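You operate a simulated robot arm through the tools that you are given. There is no shell and no other tool. Be economical: measure what you need, move in short steps, check, and stop when the job is done.

You are at the controls of a simulated robot arm. One attempt, no reset.

TASK
Bend the walnut strip round the jig and let it set.
Fine: bending lever round, catch knob in, wait till the strip has set, catch knob out, lever back. Where these are worked on the way, their far stop is far enough and under half their travel is too little: catch knob.

The check looks at the end state, three seconds after you hand in, the way a careful person would. Anything else that was tipped, shoved, dropped, spilled or broken makes it a failure.

THE ROBOT
A 7-joint arm with a two-finger parallel gripper on a trunk, on a base that drives. Base frame: it is fixed to the floor where the robot stands at the start and does not move with it; the origin is under the middle of the robot, x ahead of it, y to its left, z up; the surface under the hand at the start is at about z = 0.9. Readings come in m, degrees, newtons and seconds.
With the tool pointing down near the work surface it reaches from about 0.34 to 0.76 m from the robot's upright axis, wherever it stands. Its first joint turns from -115.0 to 115.0 degrees. Places, roughly: bending jig [0.5, -0.1, 0.9]; bending lever [0.6, 0, 1]; blue spindle knob [0.4, 0.1, 0.9]; catch knob [0.5, 0, 0.9]; overbend knob [0.6, -0.4, 0.9]. Payload 3.91 kg.
The TCP is the grasp point between the finger pads, 0.03 m short of the fingertips. In the tool frame z runs along the fingers and y along their closing line. The gripper opens to 0.11 m. The fingers are 0.02 m wide and 0.01 m thick; the gripper's body (0.048 by 0.112 m) begins 0.055 m behind the TCP.
Orientation is that of the tool frame in the base frame, as a unit quaternion [x, y, z, w]. With the fingers straight down and closing along the base's y, the tool's x points along the base's -x, its y along +y and its z along -z.

THE INTERFACE
- The arm moves only by the tool arm_command. Its argument "targets" is a list of rows, each a list of 3 entries, a list of its own where there are three numbers: the shift along the tool's x, y, z in units of 40 mm (1.0 is 40 mm), then the turn, a rotation vector about the tool's x, y, z in units of 8 degrees (1.0 is 8 degrees), then the opening in per cent of the stroke, from 0 (shut) to 100 (fully open). In form: [[[dx, dy, dz], [ax, ay, az], gripper], ...]. A call has 1 to 12 rows; each row shifts and turns the commanded pose from where the row before left it, along the tool's axes as they then stand. A call with a number of a shift or a turn outside -1 to 1 is refused whole. Each row takes 0.2 s and may step no farther than 0.05 m and 8.6 degrees from the row before; otherwise, or with a gripper value out of range, the whole call is refused. Where a pose cannot be reached the arm comes as near as it can. A force on the tool above 40 N (or 10 N above the force at the start of the call, whichever is more), or a blocked arm, ends the call early, and 0.2 s more pass. The fingers move at their own pace (about 0.108 m/s each) and stop on an object; they squeeze with about 27 N. The grip force told is the motor's: it shows also when the fingers shut on nothing. Time passes only in rows, and 0.2 s behind the last, so rows that do not move let the fingers close. It gives the time, the measured TCP pose, the force on the tool (base axes), the opening and the grip force at its end, in the units of the frame above (readings bear some noise), with the torque about the TCP (base axes, N m) and any sound that the robot's microphone picked up, and new pictures: "show" is both (left out), scene, wrist or none.
- Cameras (640 x 400 px; columns grow to the right, rows downward): "scene" is now at [0.0115, 0.1183, 1.5874]; the picture's right is [-0.43, -0.90, 0.00], its down [-0.66, 0.32, -0.68] and it looks along [0.61, -0.30, -0.73] (base axes); focal length 280 px, centre (320, 200). "wrist" rides on the gripper at [0.072, 0.017, -0.103] in the tool frame; the picture's right is [-0.23, 0.97, 0.00], its down [-0.76, -0.18, -0.62] and it looks along [-0.61, -0.14, 0.78] (tool axes); focal length 222 px, centre (320, 200). There is no depth. A picture from a camera that has moved, and an enlarged one, comes with that camera's place and axes in the base frame and with its lens.
- lift_body(by): slides the trunk up (or, below 0, down) by that many m; the arm and the scene camera ride with it, the base frame stays. It gives what a move gives, with no picture.
- roll_base(legs): drives the robot by 1 to 6 legs, each [ahead, turn to the left] in m and degrees, along the robot's own axes; the way and the turn of a leg run together, so that a leg with both is an arc; at most 1.5 m and 180 degrees a leg. The arm and the cameras ride along, it lands a little off, and it stops where it bumps. It gives what a move gives, and a new picture of the scene camera.
- head_to(pan, tilt): turns the head with the scene camera to pan (to the left, within 155 degrees either way) and tilt (down, from -29 to 69), counted from straight ahead of the robot. It gives what a move gives, and a new picture of the scene camera.
- close_up(camera, box): a new picture of the part [left, top, right, bottom] of that camera's present view, enlarged. No time passes.
- finish_job(): hands the job in; it is judged then, once.

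Work in short steps. Places have to be worked out from the pictures, the camera data and where the tool is seen: move nearer, look again, correct. Check each grasp and each placing, and mend what went wrong. You have 120 turns and 260 pictures in all, those below and enlarged ones among them. Open the gripper and draw the arm clear of the work before you hand the job in, unless the task says otherwise; then end with one line.

The tools are called after "Request:" by a JSON object that holds its "fn" and its "kwargs". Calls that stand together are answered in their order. arm_command: Moves the arm, as the interface text tells. Its arguments: {"type":"object","properties":{"targets":{"type":"array","items":{"type":"array"}},"show":{"type":"string","enum":["both","scene","wrist","none"]}},"required":["targets"]} The other tools are called the same way: lift_body (by) slides the trunk up or down; roll_base (legs) drives the base; head_to (pan, tilt) turns the head that bears the scene camera; close_up (camera, box) takes an enlarged picture of a part of a camera's view; finish_job () hands the job in.

At the start:

```text
time_s: 0.0
ee_pos: [0.4314, -0.149, 1.204]
tcp_rot: [0.0, 1.0, 0.0, 0.0]
wrist_force: [-1.0, 0.7, -0.1]
ft_torque: [-0.01, 0.02, -0.02]
finger_gap: 0.1099
grip_force: 0.0
trunk travel left (down, up): [-0.7, 0.29]
robot x, y, heading: [-0.0009, -0.0002, -0.0]
head pan, tilt: [-25.7, 47.1]
```

scene: 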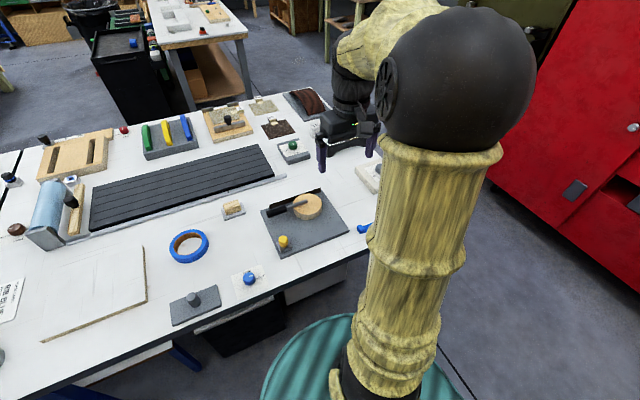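
wrist: 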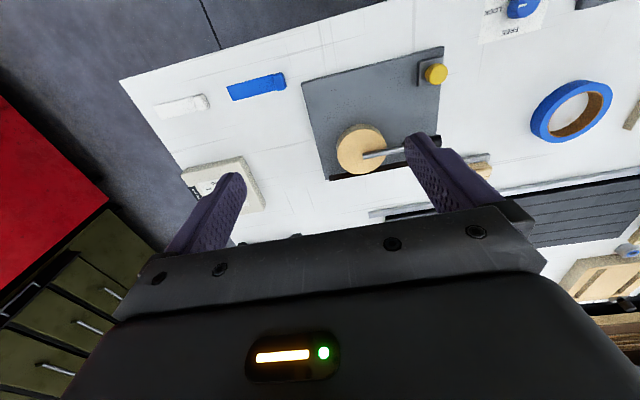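

The jig (grey plate with a wooden disc, black-handled lever and yellow knob) is in view. I take enlarged pictures to measure it.

Request:
{"fn": "close_up", "kwargs": {"camera": "scene", "box": [210, 170, 370, 270]}}

Request:
{"fn": "close_up", "kwargs": {"camera": "wrist", "box": [280, 20, 520, 170]}}

```text
4.00 times, centred on (290, 220) of scene
camera zoom: at [0.0115, 0.1183, 1.5874], right [-0.43, -0.9, 0.0], down [-0.66, 0.32, -0.68], along [0.61, -0.3, -0.73], focal length 1118 px, centre (440, 120)
```

zoom: 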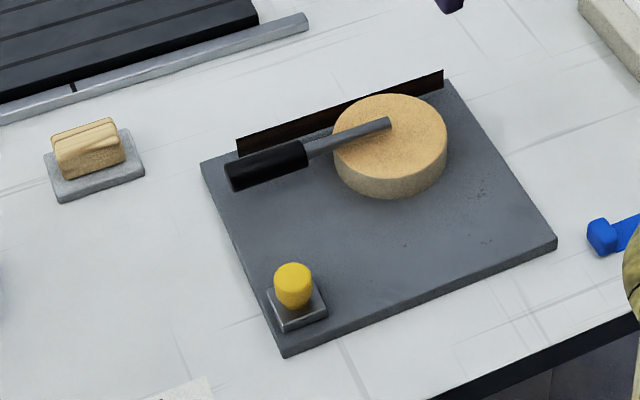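

```text
2.67 times, centred on (400, 95) of wrist
camera zoom: at [0.3577, -0.1304, 1.3078], right [0.23, 0.97, 0.0], down [0.76, -0.18, 0.62], along [0.61, -0.14, -0.78], focal length 592 px, centre (107, 480)
```

zoom: 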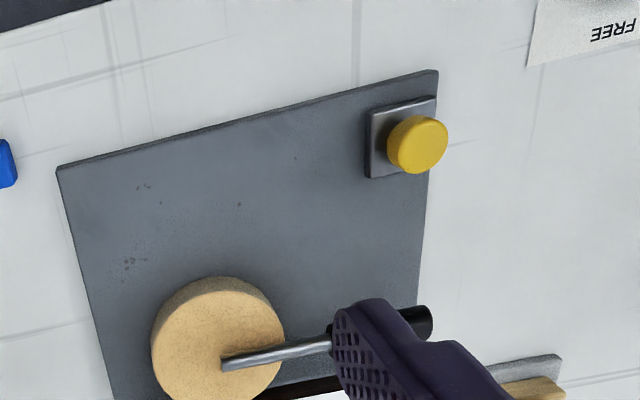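

The yellow catch knob is at about (0.46, 0.015). The lever pivots at the disc centre, about (0.54, -0.094), and points along +y. I look at the labels next, on the blue knob and on the other one.

Request:
{"fn": "close_up", "kwargs": {"camera": "scene", "box": [210, 250, 290, 300]}}

Request:
{"fn": "close_up", "kwargs": {"camera": "wrist", "box": [440, 0, 600, 100]}}

Request:
{"fn": "close_up", "kwargs": {"camera": "wrist", "box": [140, 70, 300, 230]}}

Request:
{"fn": "close_up", "kwargs": {"camera": "scene", "box": [200, 80, 360, 180]}}

```text
8.00 times, centred on (250, 275) of scene
camera zoom: at [0.0115, 0.1183, 1.5874], right [-0.43, -0.9, 0.0], down [-0.66, 0.32, -0.68], along [0.61, -0.3, -0.73], focal length 2236 px, centre (880, -400)
```

zoom: 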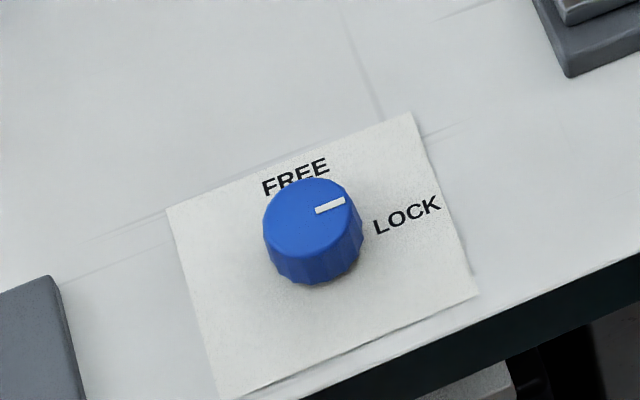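

```text
4.00 times, centred on (520, 50) of wrist
camera zoom: at [0.3577, -0.1304, 1.3078], right [0.23, 0.97, 0.0], down [0.76, -0.18, 0.62], along [0.61, -0.14, -0.78], focal length 888 px, centre (-480, 800)
```

zoom: 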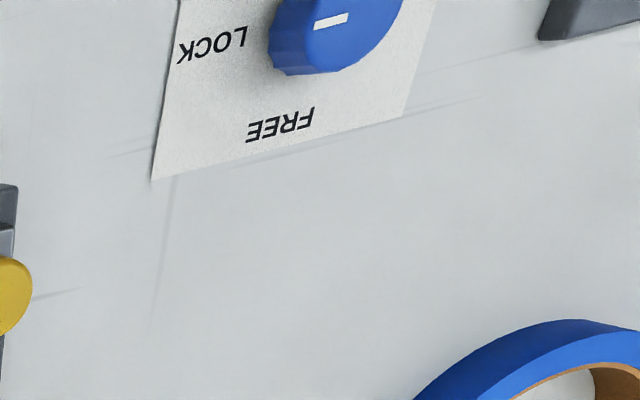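

```text
2.50 times, centred on (220, 150) of wrist
camera zoom: at [0.3577, -0.1304, 1.3078], right [0.23, 0.97, 0.0], down [0.76, -0.18, 0.62], along [0.61, -0.14, -0.78], focal length 555 px, centre (570, 325)
```

zoom: 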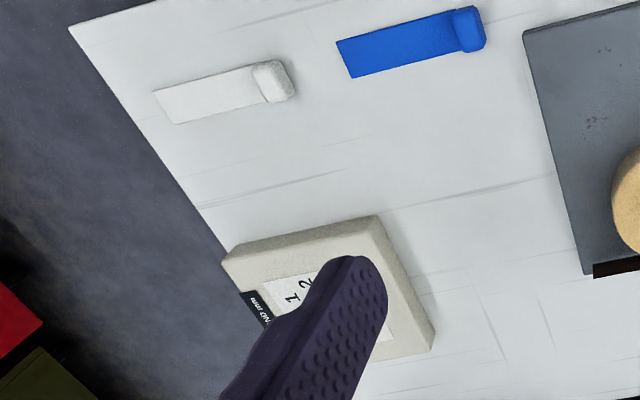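

```text
4.00 times, centred on (280, 130) of scene
camera zoom: at [0.0115, 0.1183, 1.5874], right [-0.43, -0.9, 0.0], down [-0.66, 0.32, -0.68], along [0.61, -0.3, -0.73], focal length 1118 px, centre (480, 480)
```

zoom: 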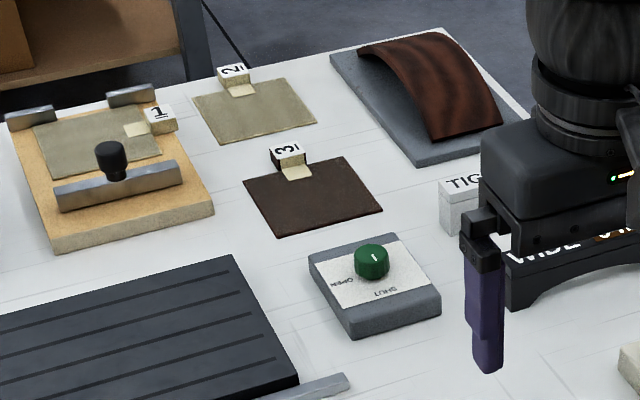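

The blue spindle knob's pointer seems to be at LOCK. I move the arm left, out of the view, and look at the right side with the overbend dial and the cards.

Request:
{"fn": "arm_command", "kwargs": {"targets": [[[0, 1, 0], [0, 0, 0], 100], [[0, 1, 0], [0, 0, 0], 100], [[0, 1, 0], [0, 0, 0], 100], [[0, 1, 0], [0, 0, 0], 100], [[0, 1, 0], [0, 0, 0], 100], [[0, 1, 0], [0, 0, 0], 100], [[0, 1, 0], [0, 0, 0], 100], [[0, 1, 0], [0, 0, 0], 100]], "show": "wrist"}}

Request:
{"fn": "head_to", "kwargs": {"pan": -40, "tilt": 45}}

```text
time_s: 1.8
ee_pos: [0.4324, 0.1709, 1.2055]
tcp_rot: [0.0, 1.0, -0.001, 0.0]
wrist_force: [-0.4, 0.3, 0.6]
ft_torque: [-0.02, -0.01, -0.03]
finger_gap: 0.1098
grip_force: 0.1
trunk travel left (down, up): [-0.7, 0.29]
robot x, y, heading: [0.0018, 0.0021, 0.0]
head pan, tilt: [-25.7, 47.1]
camera wrist: at [0.3585, 0.1901, 1.3099], right [0.23, 0.97, 0.0], down [0.76, -0.18, 0.62], along [0.61, -0.14, -0.78], focal length 222 px, centre (320, 200)
```

wrist: 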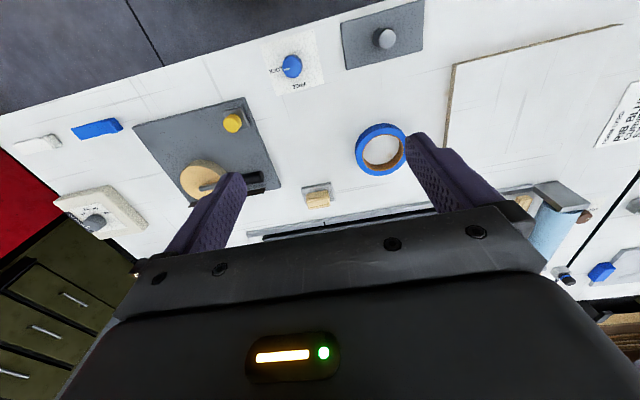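

```text
time_s: 2.6
ee_pos: [0.4322, 0.1698, 1.205]
tcp_rot: [0.0, 1.0, 0.0, 0.0]
wrist_force: [0.0, 0.5, 0.1]
ft_torque: [0.0, 0.03, 0.0]
finger_gap: 0.1099
grip_force: 0.0
trunk travel left (down, up): [-0.7, 0.29]
robot x, y, heading: [0.0013, -0.0022, -0.1]
head pan, tilt: [-40.0, 45.0]
camera scene: at [0.0022, 0.1008, 1.5904], right [-0.64, -0.77, 0.0], down [-0.54, 0.45, -0.71], along [0.54, -0.45, -0.71], focal length 280 px, centre (320, 200)
```

scene: 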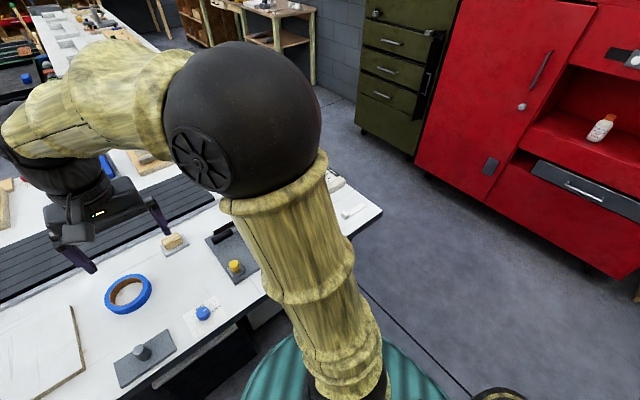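

The arm blocks that view, but the wrist view shows the dial and cards. I enlarge those parts.

Request:
{"fn": "close_up", "kwargs": {"camera": "wrist", "box": [40, 170, 168, 250]}}

Request:
{"fn": "close_up", "kwargs": {"camera": "wrist", "box": [560, 80, 640, 160]}}

Request:
{"fn": "close_up", "kwargs": {"camera": "wrist", "box": [250, 20, 346, 100]}}

Request:
{"fn": "close_up", "kwargs": {"camera": "wrist", "box": [130, 80, 290, 220]}}

```text
5.00 times, centred on (104, 210) of wrist
camera zoom: at [0.3583, 0.1888, 1.3101], right [0.23, 0.97, 0.0], down [0.76, -0.18, 0.62], along [0.61, -0.14, -0.78], focal length 1111 px, centre (1400, 150)
```

zoom: 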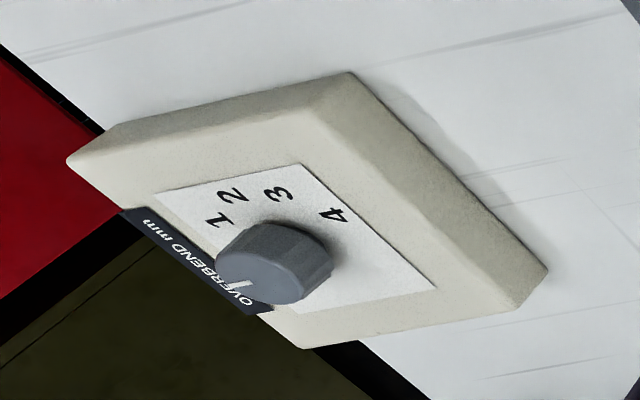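

```text
5.00 times, centred on (600, 120) of wrist
camera zoom: at [0.3583, 0.1888, 1.3101], right [0.23, 0.97, 0.0], down [0.76, -0.18, 0.62], along [0.61, -0.14, -0.78], focal length 1111 px, centre (-1080, 600)
```

zoom: 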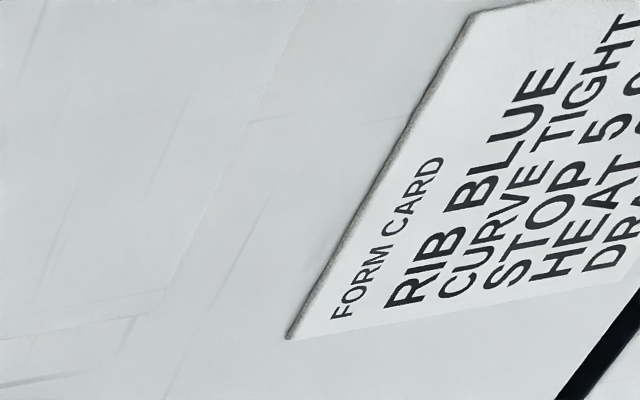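

```text
5.00 times, centred on (298, 60) of wrist
camera zoom: at [0.3583, 0.1888, 1.3101], right [0.23, 0.97, 0.0], down [0.76, -0.18, 0.62], along [0.61, -0.14, -0.78], focal length 1111 px, centre (430, 900)
```

zoom: 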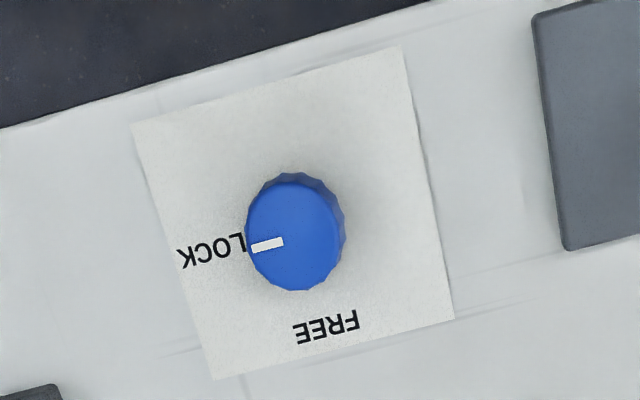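

```text
2.86 times, centred on (210, 150) of wrist
camera zoom: at [0.3583, 0.1888, 1.3101], right [0.23, 0.97, 0.0], down [0.76, -0.18, 0.62], along [0.61, -0.14, -0.78], focal length 635 px, centre (634, 343)
```

zoom: 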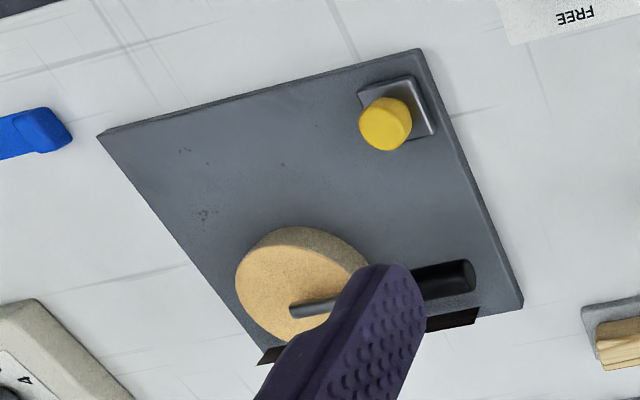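

There's a FORM CARD on the left. I shift left so the wrist camera can read it.

Request:
{"fn": "arm_command", "kwargs": {"targets": [[[0, 1, 0], [0, 0, 0], 100], [[0, 1, 0], [0, 0, 0], 100], [[0, 1, 0], [0, 0, 0], 100], [[0, 1, 0], [0, 0, 0], 100], [[0, 1, 0], [0, 0, 0], 100], [[0, 1, 0], [0, 0, 0], 100]], "show": "wrist"}}

```text
time_s: 4.0
ee_pos: [0.4325, 0.4131, 1.2038]
tcp_rot: [0.0, 1.0, -0.001, 0.0]
wrist_force: [0.5, 1.4, 0.0]
ft_torque: [-0.04, -0.01, 0.02]
finger_gap: 0.1102
grip_force: 0.1
trunk travel left (down, up): [-0.7, 0.29]
robot x, y, heading: [0.0004, 0.0006, -0.1]
head pan, tilt: [-40.0, 45.0]
camera wrist: at [0.358, 0.4317, 1.3076], right [0.23, 0.97, 0.0], down [0.76, -0.18, 0.62], along [0.61, -0.14, -0.78], focal length 222 px, centre (320, 200)
```

wrist: 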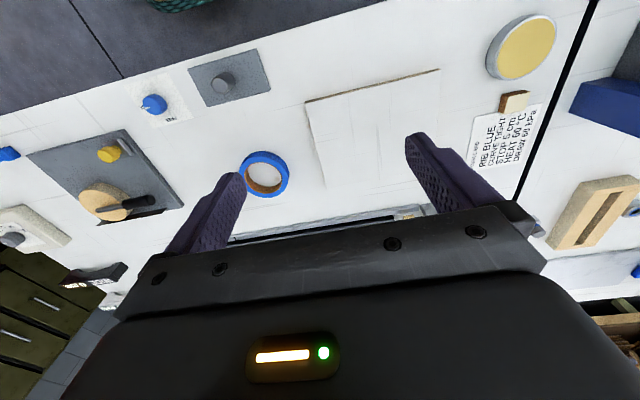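

Request:
{"fn": "close_up", "kwargs": {"camera": "wrist", "box": [440, 70, 584, 190]}}

Request:
{"fn": "close_up", "kwargs": {"camera": "wrist", "box": [20, 110, 200, 230]}}

Request:
{"fn": "head_to", "kwargs": {"pan": -25.7, "tilt": 47.1}}

```text
3.33 times, centred on (512, 130) of wrist
camera zoom: at [0.358, 0.4317, 1.3076], right [0.23, 0.97, 0.0], down [0.76, -0.18, 0.62], along [0.61, -0.14, -0.78], focal length 740 px, centre (-320, 433)
```

zoom: 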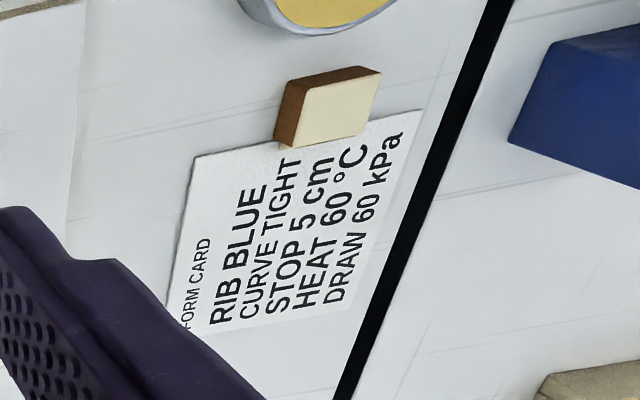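

```text
3.33 times, centred on (110, 170) of wrist
camera zoom: at [0.358, 0.4317, 1.3076], right [0.23, 0.97, 0.0], down [0.76, -0.18, 0.62], along [0.61, -0.14, -0.78], focal length 740 px, centre (1020, 300)
```

zoom: 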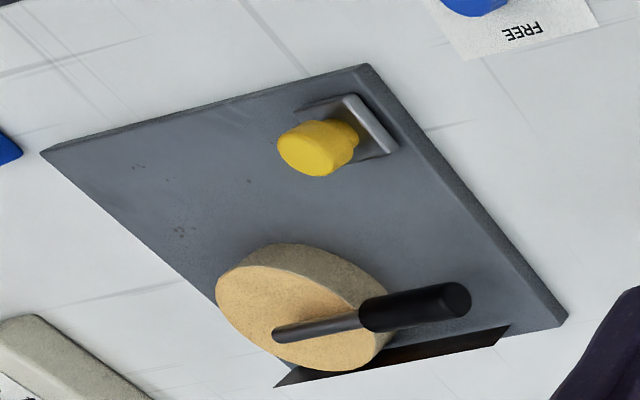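

```text
time_s: 4.7
ee_pos: [0.4316, 0.4112, 1.2051]
tcp_rot: [0.0, 1.0, 0.0, 0.0]
wrist_force: [0.1, 0.0, 1.7]
ft_torque: [0.05, -0.02, 0.02]
finger_gap: 0.1099
grip_force: 0.0
trunk travel left (down, up): [-0.7, 0.29]
robot x, y, heading: [0.0037, -0.001, -0.0]
head pan, tilt: [-25.7, 47.1]
camera scene: at [0.0116, 0.1185, 1.5874], right [-0.43, -0.9, 0.0], down [-0.66, 0.32, -0.68], along [0.61, -0.3, -0.73], focal length 280 px, centre (320, 200)
```

scene: 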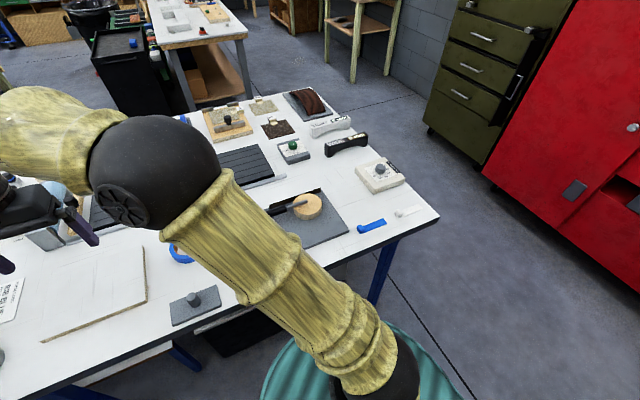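

The card covers other settings. I look closely at the dial, the swatches, and the bent sample.

Request:
{"fn": "close_up", "kwargs": {"camera": "scene", "box": [340, 150, 420, 200]}}

Request:
{"fn": "close_up", "kwargs": {"camera": "scene", "box": [190, 80, 382, 200]}}

Request:
{"fn": "close_up", "kwargs": {"camera": "scene", "box": [260, 170, 440, 260]}}

```text
8.00 times, centred on (380, 175) of scene
camera zoom: at [0.0116, 0.1185, 1.5874], right [-0.43, -0.9, 0.0], down [-0.66, 0.32, -0.68], along [0.61, -0.3, -0.73], focal length 2236 px, centre (-160, 400)
```

zoom: 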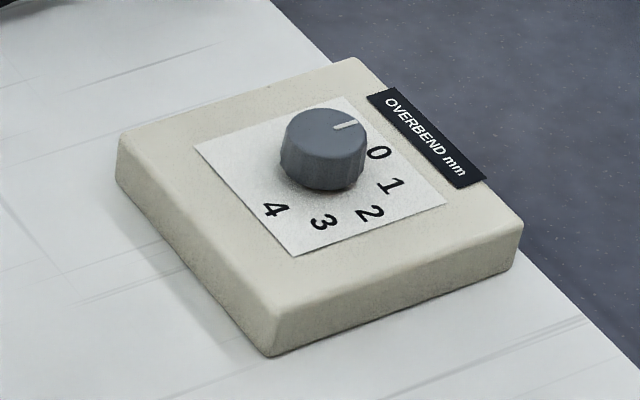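

```text
3.33 times, centred on (286, 140) of scene
camera zoom: at [0.0116, 0.1185, 1.5874], right [-0.43, -0.9, 0.0], down [-0.66, 0.32, -0.68], along [0.61, -0.3, -0.73], focal length 932 px, centre (433, 400)
```

zoom: 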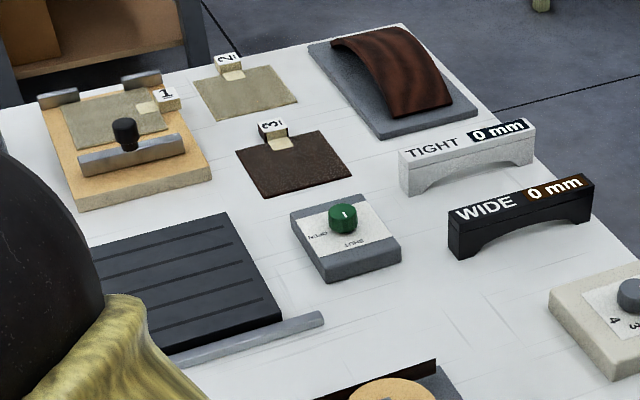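

```text
3.56 times, centred on (350, 215) of scene
camera zoom: at [0.0116, 0.1185, 1.5874], right [-0.43, -0.9, 0.0], down [-0.66, 0.32, -0.68], along [0.61, -0.3, -0.73], focal length 994 px, centre (213, 147)
```

zoom: 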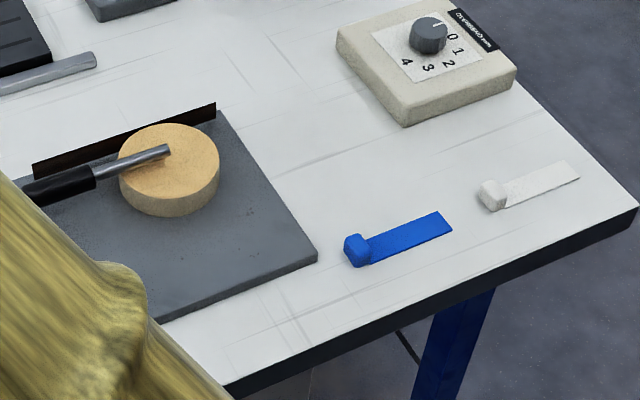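

The gauges show "WIDE 0 mm" with a walnut-brown tag and the dial is already at 0, so I leave it. The strip lies on the +x side, so the lever should sweep counter-clockwise. I move above the lever and turn the hand so that it closes along base x.

Request:
{"fn": "arm_command", "kwargs": {"targets": [[[-0.25, -0.925, 0], [0, 0, 0], 100], [[-0.25, -0.925, 0], [0, 0, 0], 100], [[-0.25, -0.925, 0], [0, 0, 0], 100], [[-0.25, -0.925, 0], [0, 0, 0], 100], [[-0.25, -0.925, 0], [0, 0, 0], 100], [[-0.25, -0.925, 0], [0, 0, 0], 100], [[-0.25, -0.925, 0], [0, 0, 0], 100], [[-0.25, -0.925, 0], [0, 0, 0], 100], [[-0.25, -0.925, 0], [0, 0, 0], 100], [[-0.25, -0.925, 0], [0, 0, 0], 100], [[-0.1, -0.925, 0], [0, 0, 0], 100]], "show": "none"}}

Request:
{"fn": "arm_command", "kwargs": {"targets": [[[0, 0, 0], [0, 0, 0.9375], 100], [[0, 0, 0], [0, 0, 0.9375], 100], [[0, 0, 0], [0, 0, 0.9375], 100], [[0, 0, 0], [0, 0, 0.9375], 100], [[0, 0, 0], [0, 0, 0.9375], 100], [[0, 0, 0], [0, 0, 0.9375], 100], [[0, 0, 0], [0, 0, 0.9375], 100], [[0, 0, 0], [0, 0, 0.9375], 100], [[0, 0, 0], [0, 0, 0.9375], 100], [[0, 0, 0], [0, 0, 0.9375], 100], [[0, 0, 0], [0, 0, 0.9375], 100], [[0, 0, 0], [0, 0, 0.9375], 100]], "show": "both"}}

```text
time_s: 7.1
ee_pos: [0.5373, 0.0021, 1.1996]
tcp_rot: [0.0, 1.0, 0.0, 0.0]
wrist_force: [-0.2, 1.1, -0.8]
ft_torque: [0.0, 0.01, 0.01]
finger_gap: 0.1102
grip_force: 0.1
trunk travel left (down, up): [-0.7, 0.29]
robot x, y, heading: [0.0051, -0.0022, 0.0]
head pan, tilt: [-25.7, 47.1]
```

```text
time_s: 9.7
ee_pos: [0.5355, 0.0052, 1.204]
tcp_rot: [0.708, 0.706, 0.0, 0.001]
wrist_force: [0.4, -0.1, 0.3]
ft_torque: [0.0, 0.0, -0.02]
finger_gap: 0.1101
grip_force: 0.0
trunk travel left (down, up): [-0.7, 0.29]
robot x, y, heading: [-0.0007, -0.004, -0.2]
head pan, tilt: [-25.7, 47.1]
camera scene: at [0.0116, 0.1184, 1.5874], right [-0.43, -0.9, 0.0], down [-0.66, 0.32, -0.68], along [0.61, -0.3, -0.73], focal length 280 px, centre (320, 200)
camera wrist: at [0.5517, 0.0782, 1.308], right [0.97, -0.23, 0.0], down [-0.18, -0.76, 0.62], along [-0.14, -0.61, -0.78], focal length 222 px, centre (320, 200)
```

scene: 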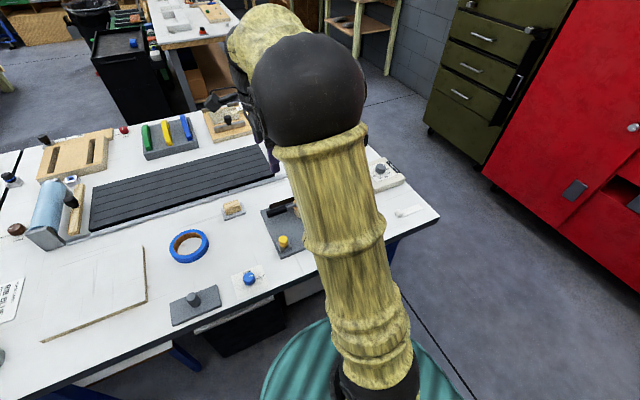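
wrist: 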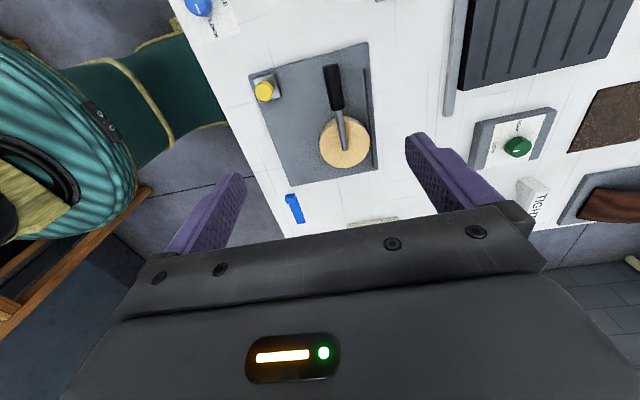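

The wrist view shows the jig well. I enlarge it to measure.

Request:
{"fn": "close_up", "kwargs": {"camera": "wrist", "box": [230, 30, 400, 190]}}

Request:
{"fn": "close_up", "kwargs": {"camera": "scene", "box": [255, 190, 319, 260]}}

```text
2.50 times, centred on (315, 110) of wrist
camera zoom: at [0.5517, 0.0782, 1.308], right [0.97, -0.23, 0.0], down [-0.18, -0.76, 0.62], along [-0.14, -0.61, -0.78], focal length 555 px, centre (332, 425)
```

zoom: 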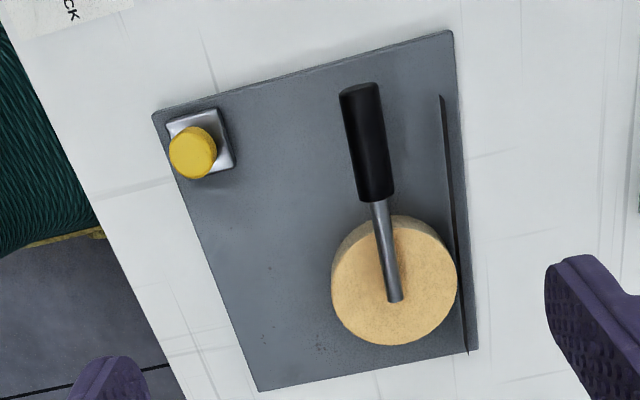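

```text
5.71 times, centred on (287, 225) of scene
camera zoom: at [0.0116, 0.1184, 1.5874], right [-0.43, -0.9, 0.0], down [-0.66, 0.32, -0.68], along [0.61, -0.3, -0.73], focal length 1597 px, centre (509, 57)
```

zoom: 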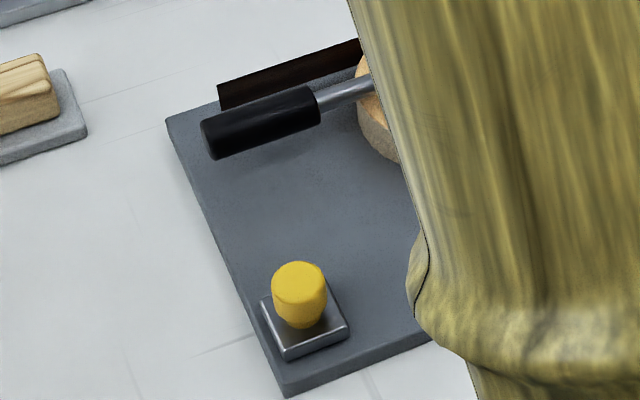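

From both views the handle runs from (0.555, 0.028) to (0.555, -0.028) at z ≈ 0.957, the pivot is at (0.556, -0.094) and the knob top at (0.456, 0.018, 0.955). I descend above the handle with the fingers partly closed.

Request:
{"fn": "arm_command", "kwargs": {"targets": [[[-0.13, 0.49, 0], [0, 0, 0], 45], [[0, 0, 0.9], [0, 0, 0], 45], [[0, 0, 0.9], [0, 0, 0], 45], [[0, 0, 0.9], [0, 0, 0], 45], [[0, 0, 0.9], [0, 0, 0], 45], [[0, 0, 0.75], [0, 0, 0], 45]]}}

```text
time_s: 11.1
ee_pos: [0.555, -0.0014, 1.0309]
tcp_rot: [0.707, 0.707, 0.0, 0.0]
wrist_force: [0.0, -0.2, 0.8]
ft_torque: [-0.01, 0.0, -0.06]
finger_gap: 0.0496
grip_force: 0.1
trunk travel left (down, up): [-0.7, 0.29]
robot x, y, heading: [0.0001, 0.0031, 0.2]
head pan, tilt: [-25.7, 47.1]
camera scene: at [0.0121, 0.1185, 1.5874], right [-0.43, -0.9, 0.0], down [-0.66, 0.32, -0.68], along [0.61, -0.3, -0.73], focal length 280 px, centre (320, 200)
camera wrist: at [0.5704, 0.0731, 1.1341], right [0.97, -0.23, 0.0], down [-0.18, -0.76, 0.62], along [-0.14, -0.61, -0.78], focal length 222 px, centre (320, 200)
```

scene: 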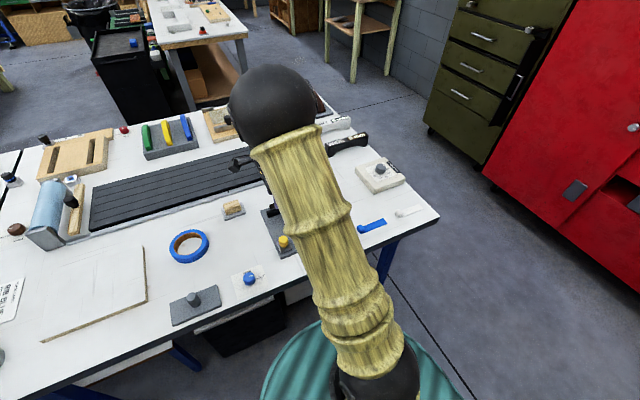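
wrist: 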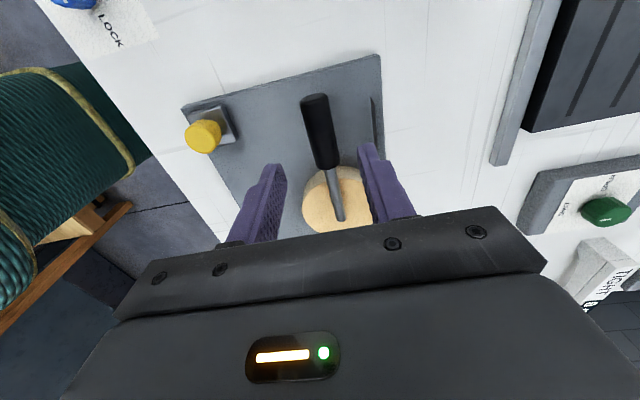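

The handle is centred between the fingers. I lower to z ≈ 0.96 and close.

Request:
{"fn": "arm_command", "kwargs": {"targets": [[[0, 0, 0.9], [0, 0, 0], 45], [[0, 0, 0.87], [0, 0, 0], 45], [[0, 0, 0], [0, 0, 0], 0], [[0, 0, 0], [0, 0, 0], 0], [[0, 0, 0], [0, 0, 0], 0]]}}

```text
time_s: 12.3
ee_pos: [0.556, -0.0017, 0.9588]
tcp_rot: [0.707, 0.707, 0.0, 0.001]
wrist_force: [4.3, -0.8, -2.2]
ft_torque: [-0.17, -0.09, 0.28]
finger_gap: 0.0217
grip_force: 44.8
trunk travel left (down, up): [-0.7, 0.29]
robot x, y, heading: [0.0028, -0.0007, -0.0]
head pan, tilt: [-25.7, 47.1]
camera scene: at [0.0124, 0.1182, 1.5874], right [-0.43, -0.9, 0.0], down [-0.66, 0.32, -0.68], along [0.61, -0.3, -0.73], focal length 280 px, centre (320, 200)
camera wrist: at [0.5714, 0.0723, 1.0631], right [0.97, -0.23, 0.0], down [-0.18, -0.76, 0.62], along [-0.14, -0.61, -0.78], focal length 222 px, centre (320, 200)
```

scene: 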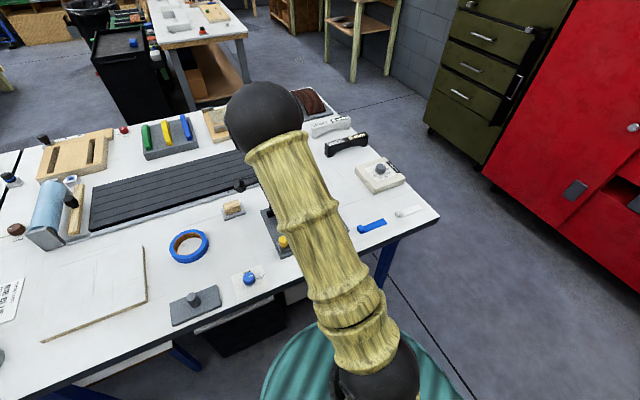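
wrist: 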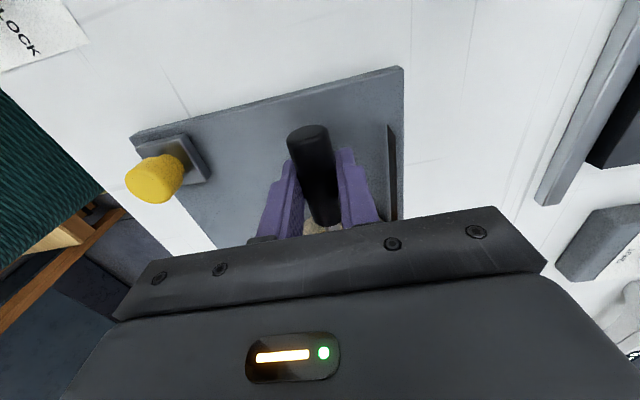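

The handle is gripped (gap 21.7 mm). I try a small counter-clockwise arc about the pivot.

Request:
{"fn": "arm_command", "kwargs": {"targets": [[[-0.009, -0.2, 0], [0, 0, -0.625], 0], [[-0.009, -0.2, 0], [0, 0, -0.625], 0]], "show": "none"}}

```text
time_s: 12.9
ee_pos: [0.5393, -0.0036, 0.9605]
tcp_rot: [0.643, 0.766, -0.001, 0.0]
wrist_force: [-1.6, -1.1, -1.4]
ft_torque: [0.04, -0.03, -0.24]
finger_gap: 0.0219
grip_force: 44.9
trunk travel left (down, up): [-0.7, 0.29]
robot x, y, heading: [-0.0017, 0.0003, 0.1]
head pan, tilt: [-25.7, 47.1]
```

It moves with little force, so the spindle isn't blocking it. I carry on along the arc.

Request:
{"fn": "arm_command", "kwargs": {"targets": [[[-0.017, -0.28, 0], [0, 0, -0.875], 0], [[-0.017, -0.28, 0], [0, 0, -0.875], 0], [[-0.017, -0.28, 0], [0, 0, -0.875], 0], [[-0.017, -0.28, 0], [0, 0, -0.875], 0]]}}

```text
time_s: 13.9
ee_pos: [0.4959, -0.0214, 0.9589]
tcp_rot: [0.437, 0.899, -0.001, -0.001]
wrist_force: [-15.0, 0.8, -2.0]
ft_torque: [0.23, 0.18, -1.13]
finger_gap: 0.022
grip_force: 44.8
trunk travel left (down, up): [-0.7, 0.29]
robot x, y, heading: [0.0033, -0.0019, -0.3]
head pan, tilt: [-25.7, 47.1]
camera scene: at [0.0095, 0.1183, 1.5874], right [-0.43, -0.9, 0.0], down [-0.66, 0.32, -0.68], along [0.61, -0.3, -0.73], focal length 280 px, centre (320, 200)
camera wrist: at [0.464, 0.0471, 1.0632], right [0.91, 0.42, 0.0], down [0.33, -0.71, 0.62], along [0.26, -0.56, -0.78], focal length 222 px, centre (320, 200)
```

scene: 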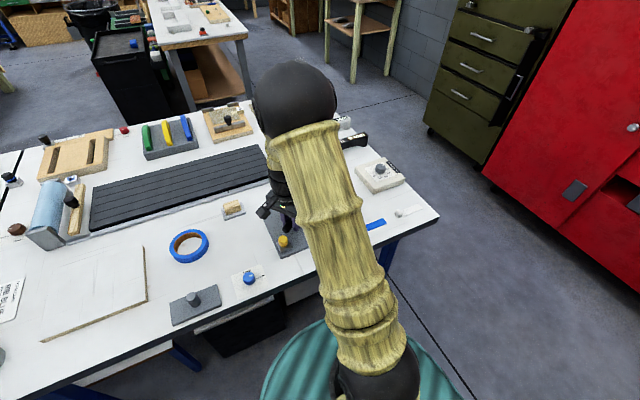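
wrist: 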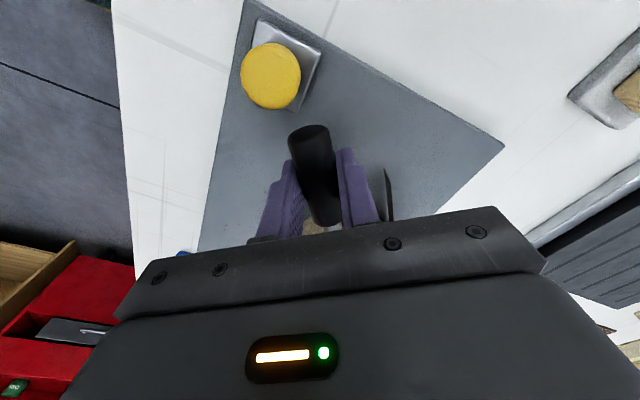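

The strip is following the lever. I continue turning in short steps.

Request:
{"fn": "arm_command", "kwargs": {"targets": [[[-0.017, -0.28, 0], [0, 0, -0.875], 0], [[-0.017, -0.28, 0], [0, 0, -0.875], 0], [[-0.017, -0.28, 0], [0, 0, -0.875], 0]], "show": "wrist"}}

```text
time_s: 14.7
ee_pos: [0.4741, -0.0469, 0.959]
tcp_rot: [0.266, 0.964, 0.0, -0.001]
wrist_force: [-16.6, 0.0, -6.8]
ft_torque: [0.08, -0.05, -0.89]
finger_gap: 0.0225
grip_force: 44.9
trunk travel left (down, up): [-0.7, 0.29]
robot x, y, heading: [0.0006, -0.0023, -0.0]
head pan, tilt: [-25.7, 47.1]
camera wrist: at [0.4194, 0.007, 1.0633], right [0.7, 0.72, 0.0], down [0.56, -0.54, 0.62], along [0.45, -0.43, -0.78], focal length 222 px, centre (320, 200)
```

wrist: 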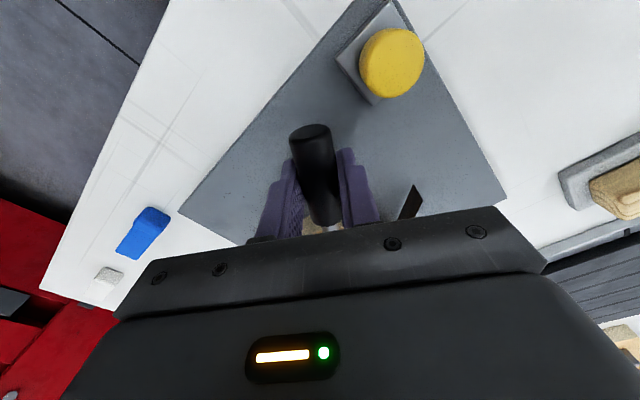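

About 60° is done with forces still moderate. I continue.

Request:
{"fn": "arm_command", "kwargs": {"targets": [[[-0.017, -0.28, 0], [0, 0, -0.875], 0], [[-0.017, -0.28, 0], [0, 0, -0.875], 0], [[-0.017, -0.28, 0], [0, 0, -0.875], 0]], "show": "wrist"}}

```text
time_s: 15.5
ee_pos: [0.4606, -0.0772, 0.9591]
tcp_rot: [0.087, 0.996, 0.0, -0.003]
wrist_force: [-25.3, -5.0, -20.8]
ft_torque: [-0.05, -0.09, -0.97]
finger_gap: 0.0227
grip_force: 44.9
trunk travel left (down, up): [-0.7, 0.29]
robot x, y, heading: [-0.0005, 0.002, -0.1]
head pan, tilt: [-25.7, 47.1]
camera wrist: at [0.3917, -0.0471, 1.0638], right [0.39, 0.92, 0.0], down [0.72, -0.31, 0.62], along [0.57, -0.24, -0.79], focal length 222 px, centre (320, 200)
```

wrist: 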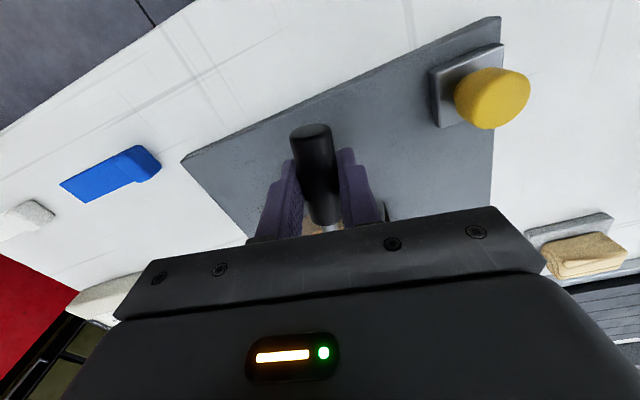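

Radial and vertical loads are building from a small pivot error. I open slightly to relieve them and see whether the lever stays.

Request:
{"fn": "arm_command", "kwargs": {"targets": [[[0, 0, 0], [0, 0, 0], 27], [[0, 0, 0], [0, 0, 0], 27]], "show": "wrist"}}

```text
time_s: 16.1
ee_pos: [0.4657, -0.0752, 0.9609]
tcp_rot: [0.086, 0.996, 0.0, 0.001]
wrist_force: [-0.2, 0.0, -0.2]
ft_torque: [0.02, 0.01, 0.01]
finger_gap: 0.0297
grip_force: 0.1
trunk travel left (down, up): [-0.7, 0.29]
robot x, y, heading: [-0.0001, 0.0015, -0.1]
head pan, tilt: [-25.7, 47.1]
camera wrist: at [0.3952, -0.0455, 1.0643], right [0.39, 0.92, 0.0], down [0.72, -0.31, 0.62], along [0.57, -0.24, -0.78], focal length 222 px, centre (320, 200)
```

wrist: 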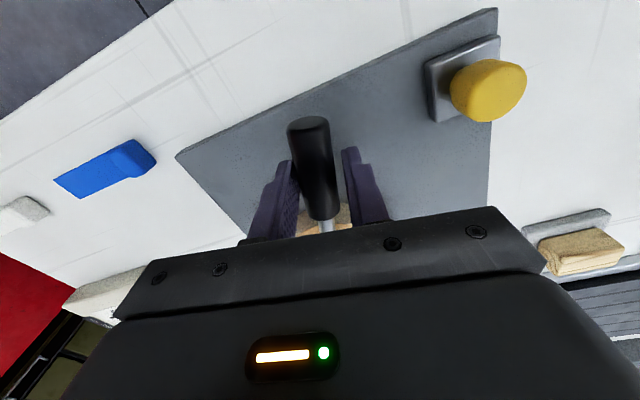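

The lever stays put and the loads vanish. I push on with the fingers as a loose cage, so only the trailing finger drives it.

Request:
{"fn": "arm_command", "kwargs": {"targets": [[[0, -0.28, 0], [0, 0, -0.875], 27], [[-0.017, -0.28, 0], [0, 0, -0.875], 27], [[-0.017, -0.28, 0], [0, 0, -0.875], 27]], "show": "wrist"}}

```text
time_s: 16.9
ee_pos: [0.466, -0.0921, 0.9602]
tcp_rot: [-0.066, 0.998, 0.004, 0.002]
wrist_force: [3.7, 28.2, 2.1]
ft_torque: [0.24, -0.14, -0.42]
finger_gap: 0.0439
grip_force: 14.3
trunk travel left (down, up): [-0.7, 0.29]
robot x, y, heading: [0.0019, 0.0011, 0.1]
head pan, tilt: [-25.7, 47.1]
stopped in row 3: the force on the tool passed its limit at 46 N (the readings are from after the stop); the commanded pose is now the measured one
camera wrist: at [0.3905, -0.0841, 1.0635], right [0.1, 1.0, 0.01], down [0.78, -0.08, 0.63], along [0.62, -0.05, -0.78], focal length 222 px, centre (320, 200)
```

wrist: 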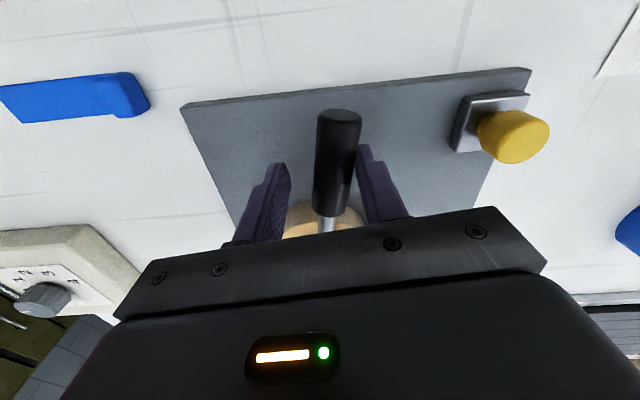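

The tool met resistance at about 83° of lever turn. I grip again and push a little to find out whether that's the far stop.

Request:
{"fn": "arm_command", "kwargs": {"targets": [[[0, 0.15, 0], [0, 0, 0.5], 0], [[0, 0, 0], [0, 0, 0.3], 0], [[0, 0, 0], [0, 0, 0], 0]], "show": "none"}}

Request:
{"fn": "arm_command", "kwargs": {"targets": [[[0, -0.1, 0], [0, 0, -0.3], 0], [[0, -0.1, 0], [0, 0, -0.3], 0], [[0, -0.1, 0], [0, 0, -0.3], 0], [[0, -0.1, 0], [0, 0, -0.3], 0]], "show": "wrist"}}

```text
time_s: 17.2
ee_pos: [0.465, -0.0847, 0.9611]
tcp_rot: [-0.047, 0.999, 0.008, 0.001]
wrist_force: [-0.7, 23.9, 5.0]
ft_torque: [0.33, -0.19, -0.66]
finger_gap: 0.0281
grip_force: 27.1
trunk travel left (down, up): [-0.7, 0.29]
robot x, y, heading: [-0.0004, -0.001, 0.3]
head pan, tilt: [-25.7, 47.1]
stopped in row 1: the force on the tool passed its limit at 44 N (the readings are from after the stop); the commanded pose is now the measured one
```

```text
time_s: 17.7
ee_pos: [0.4657, -0.086, 0.9585]
tcp_rot: [-0.069, 0.998, 0.01, 0.001]
wrist_force: [-0.3, 17.9, 5.8]
ft_torque: [0.38, -0.46, -1.46]
finger_gap: 0.029
grip_force: 44.9
trunk travel left (down, up): [-0.7, 0.29]
robot x, y, heading: [0.0028, -0.0025, 0.5]
head pan, tilt: [-25.7, 47.1]
stopped in row 2: the force on the tool passed its limit at 44 N (the readings are from after the stop); the commanded pose is now the measured one
camera wrist: at [0.3897, -0.0786, 1.0636], right [0.09, 1.0, 0.02], down [0.78, -0.08, 0.62], along [0.62, -0.04, -0.78], focal length 222 px, centre (320, 200)
```

wrist: 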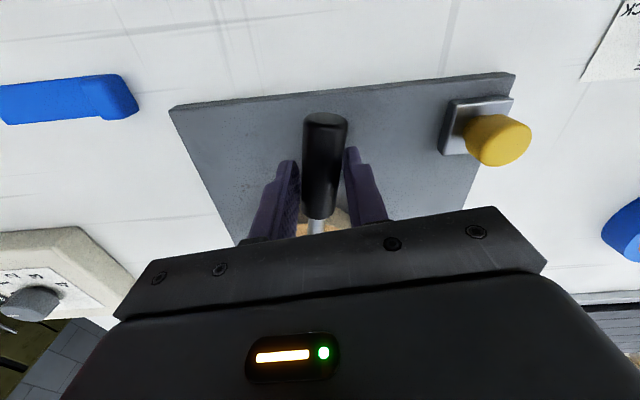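

It doesn't move further, so this looks like the far stop. I open the gripper, rise straight up and look.

Request:
{"fn": "arm_command", "kwargs": {"targets": [[[0, 0, 0], [0, 0, 0], 40], [[0, 0, 0], [0, 0, 0.5], 40], [[0, 0, 0], [0, 0, 0.5], 45]], "show": "none"}}

Request:
{"fn": "arm_command", "kwargs": {"targets": [[[0, 0, -0.9], [0, 0, 0], 45], [[0, 0, -0.9], [0, 0, 0], 45], [[0, 0, -0.9], [0, 0, 0], 45], [[0, 0, -0.9], [0, 0, 0], 45], [[0, 0, -0.9], [0, 0, 0], 45], [[0.9, 0, 0], [0, 0, 0], 45]], "show": "wrist"}}

Request:
{"fn": "close_up", "kwargs": {"camera": "wrist", "box": [200, 40, 440, 200]}}

```text
time_s: 18.5
ee_pos: [0.4641, -0.0888, 0.9599]
tcp_rot: [0.002, 1.0, 0.008, 0.0]
wrist_force: [0.7, -0.1, 0.3]
ft_torque: [0.02, 0.02, -0.01]
finger_gap: 0.0495
grip_force: 0.0
trunk travel left (down, up): [-0.7, 0.29]
robot x, y, heading: [-0.0012, -0.0003, -0.1]
head pan, tilt: [-25.7, 47.1]
```

```text
time_s: 19.9
ee_pos: [0.4292, -0.0897, 1.1391]
tcp_rot: [0.001, 1.0, 0.009, 0.001]
wrist_force: [0.4, 0.7, -0.1]
ft_torque: [-0.01, -0.01, -0.01]
finger_gap: 0.0496
grip_force: 0.0
trunk travel left (down, up): [-0.7, 0.29]
robot x, y, heading: [0.0019, -0.0001, 0.3]
head pan, tilt: [-25.7, 47.1]
camera wrist: at [0.3555, -0.0732, 1.2436], right [0.23, 0.97, 0.02], down [0.76, -0.19, 0.62], along [0.61, -0.13, -0.78], focal length 222 px, centre (320, 200)
```

wrist: 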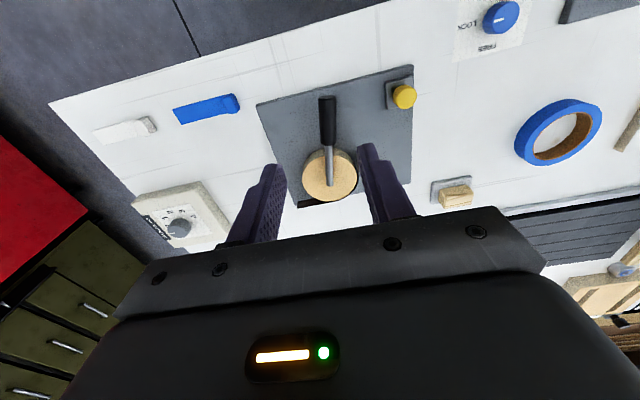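

```text
2.50 times, centred on (320, 120) of wrist
camera zoom: at [0.3555, -0.0732, 1.2436], right [0.23, 0.97, 0.02], down [0.76, -0.19, 0.62], along [0.61, -0.13, -0.78], focal length 555 px, centre (320, 400)
```

zoom: 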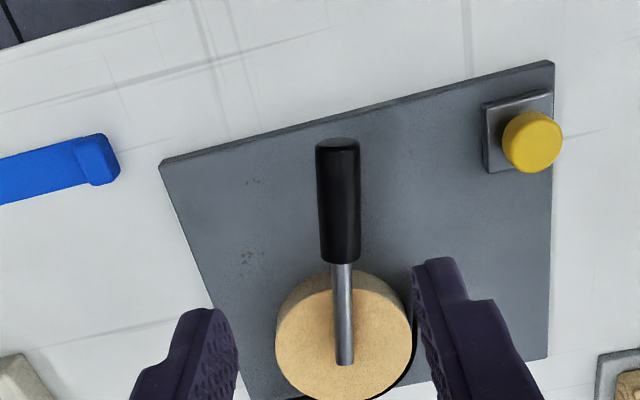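

The lever rests at about 80° with the strip wrapped round the disc. Next I go above the yellow catch knob at about (0.453, 0.017) and take a closer look.

Request:
{"fn": "arm_command", "kwargs": {"targets": [[[-0.2, 0.9, 0], [0, 0, 0], 45], [[-0.2, 0.9, 0], [0, 0, 0], 45], [[-0.17, 0.87, 0], [0, 0, 0], 45], [[0, 0, 0.8], [0, 0, 0], 45], [[0, 0, 0.8], [0, 0, 0], 45]], "show": "both"}}

Request:
{"fn": "close_up", "kwargs": {"camera": "wrist", "box": [220, 60, 460, 210]}}

Request:
{"fn": "close_up", "kwargs": {"camera": "scene", "box": [240, 170, 368, 260]}}

```text
time_s: 21.1
ee_pos: [0.4551, 0.0165, 1.0758]
tcp_rot: [0.0, 1.0, 0.009, 0.002]
wrist_force: [0.2, -0.6, -0.1]
ft_torque: [-0.02, 0.02, -0.03]
finger_gap: 0.0496
grip_force: 0.1
trunk travel left (down, up): [-0.7, 0.29]
robot x, y, heading: [-0.001, -0.0025, 0.3]
head pan, tilt: [-25.7, 47.1]
camera scene: at [0.0115, 0.1186, 1.5874], right [-0.43, -0.9, 0.0], down [-0.66, 0.31, -0.68], along [0.61, -0.29, -0.73], focal length 280 px, centre (320, 200)
camera wrist: at [0.381, 0.0335, 1.1809], right [0.23, 0.97, 0.02], down [0.76, -0.19, 0.62], along [0.61, -0.13, -0.78], focal length 222 px, centre (320, 200)
```

scene: 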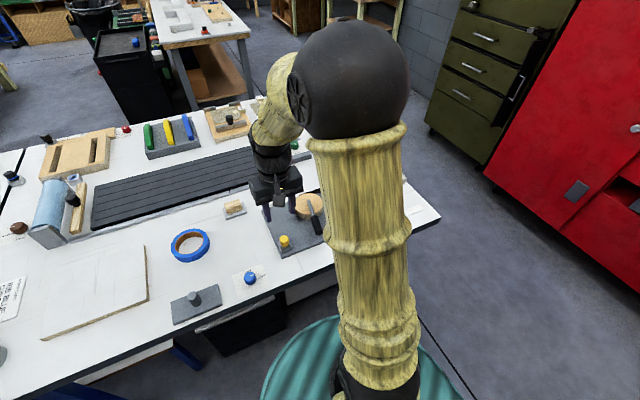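
wrist: 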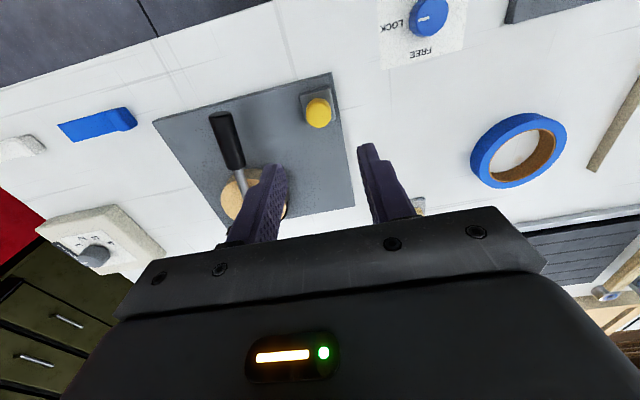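

```text
2.67 times, centred on (340, 135) of wrist
camera zoom: at [0.381, 0.0335, 1.1809], right [0.23, 0.97, 0.02], down [0.76, -0.19, 0.62], along [0.61, -0.13, -0.78], focal length 592 px, centre (267, 373)
```

zoom: 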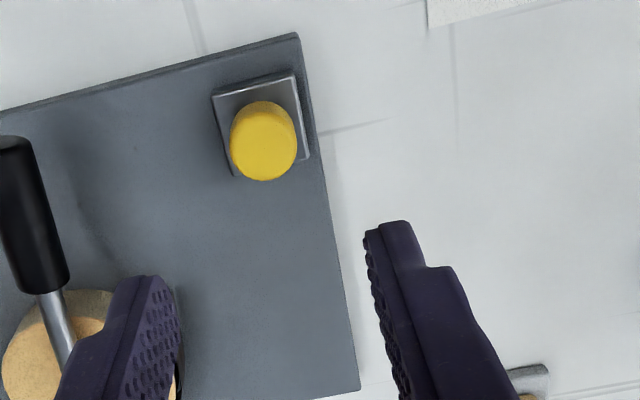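

```text
4.44 times, centred on (304, 215) of scene
camera zoom: at [0.0115, 0.1186, 1.5874], right [-0.43, -0.9, 0.0], down [-0.66, 0.31, -0.68], along [0.61, -0.29, -0.73], focal length 1242 px, centre (391, 133)
```

zoom: 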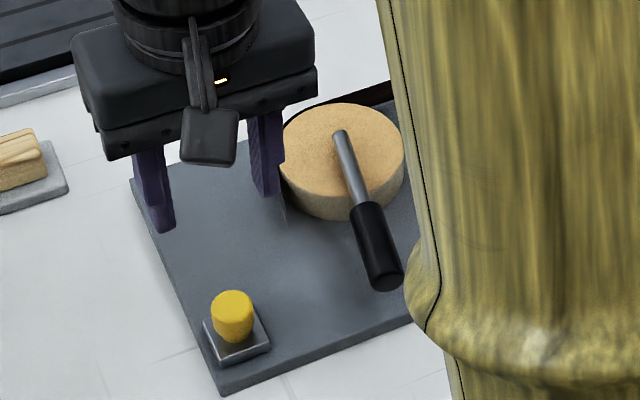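

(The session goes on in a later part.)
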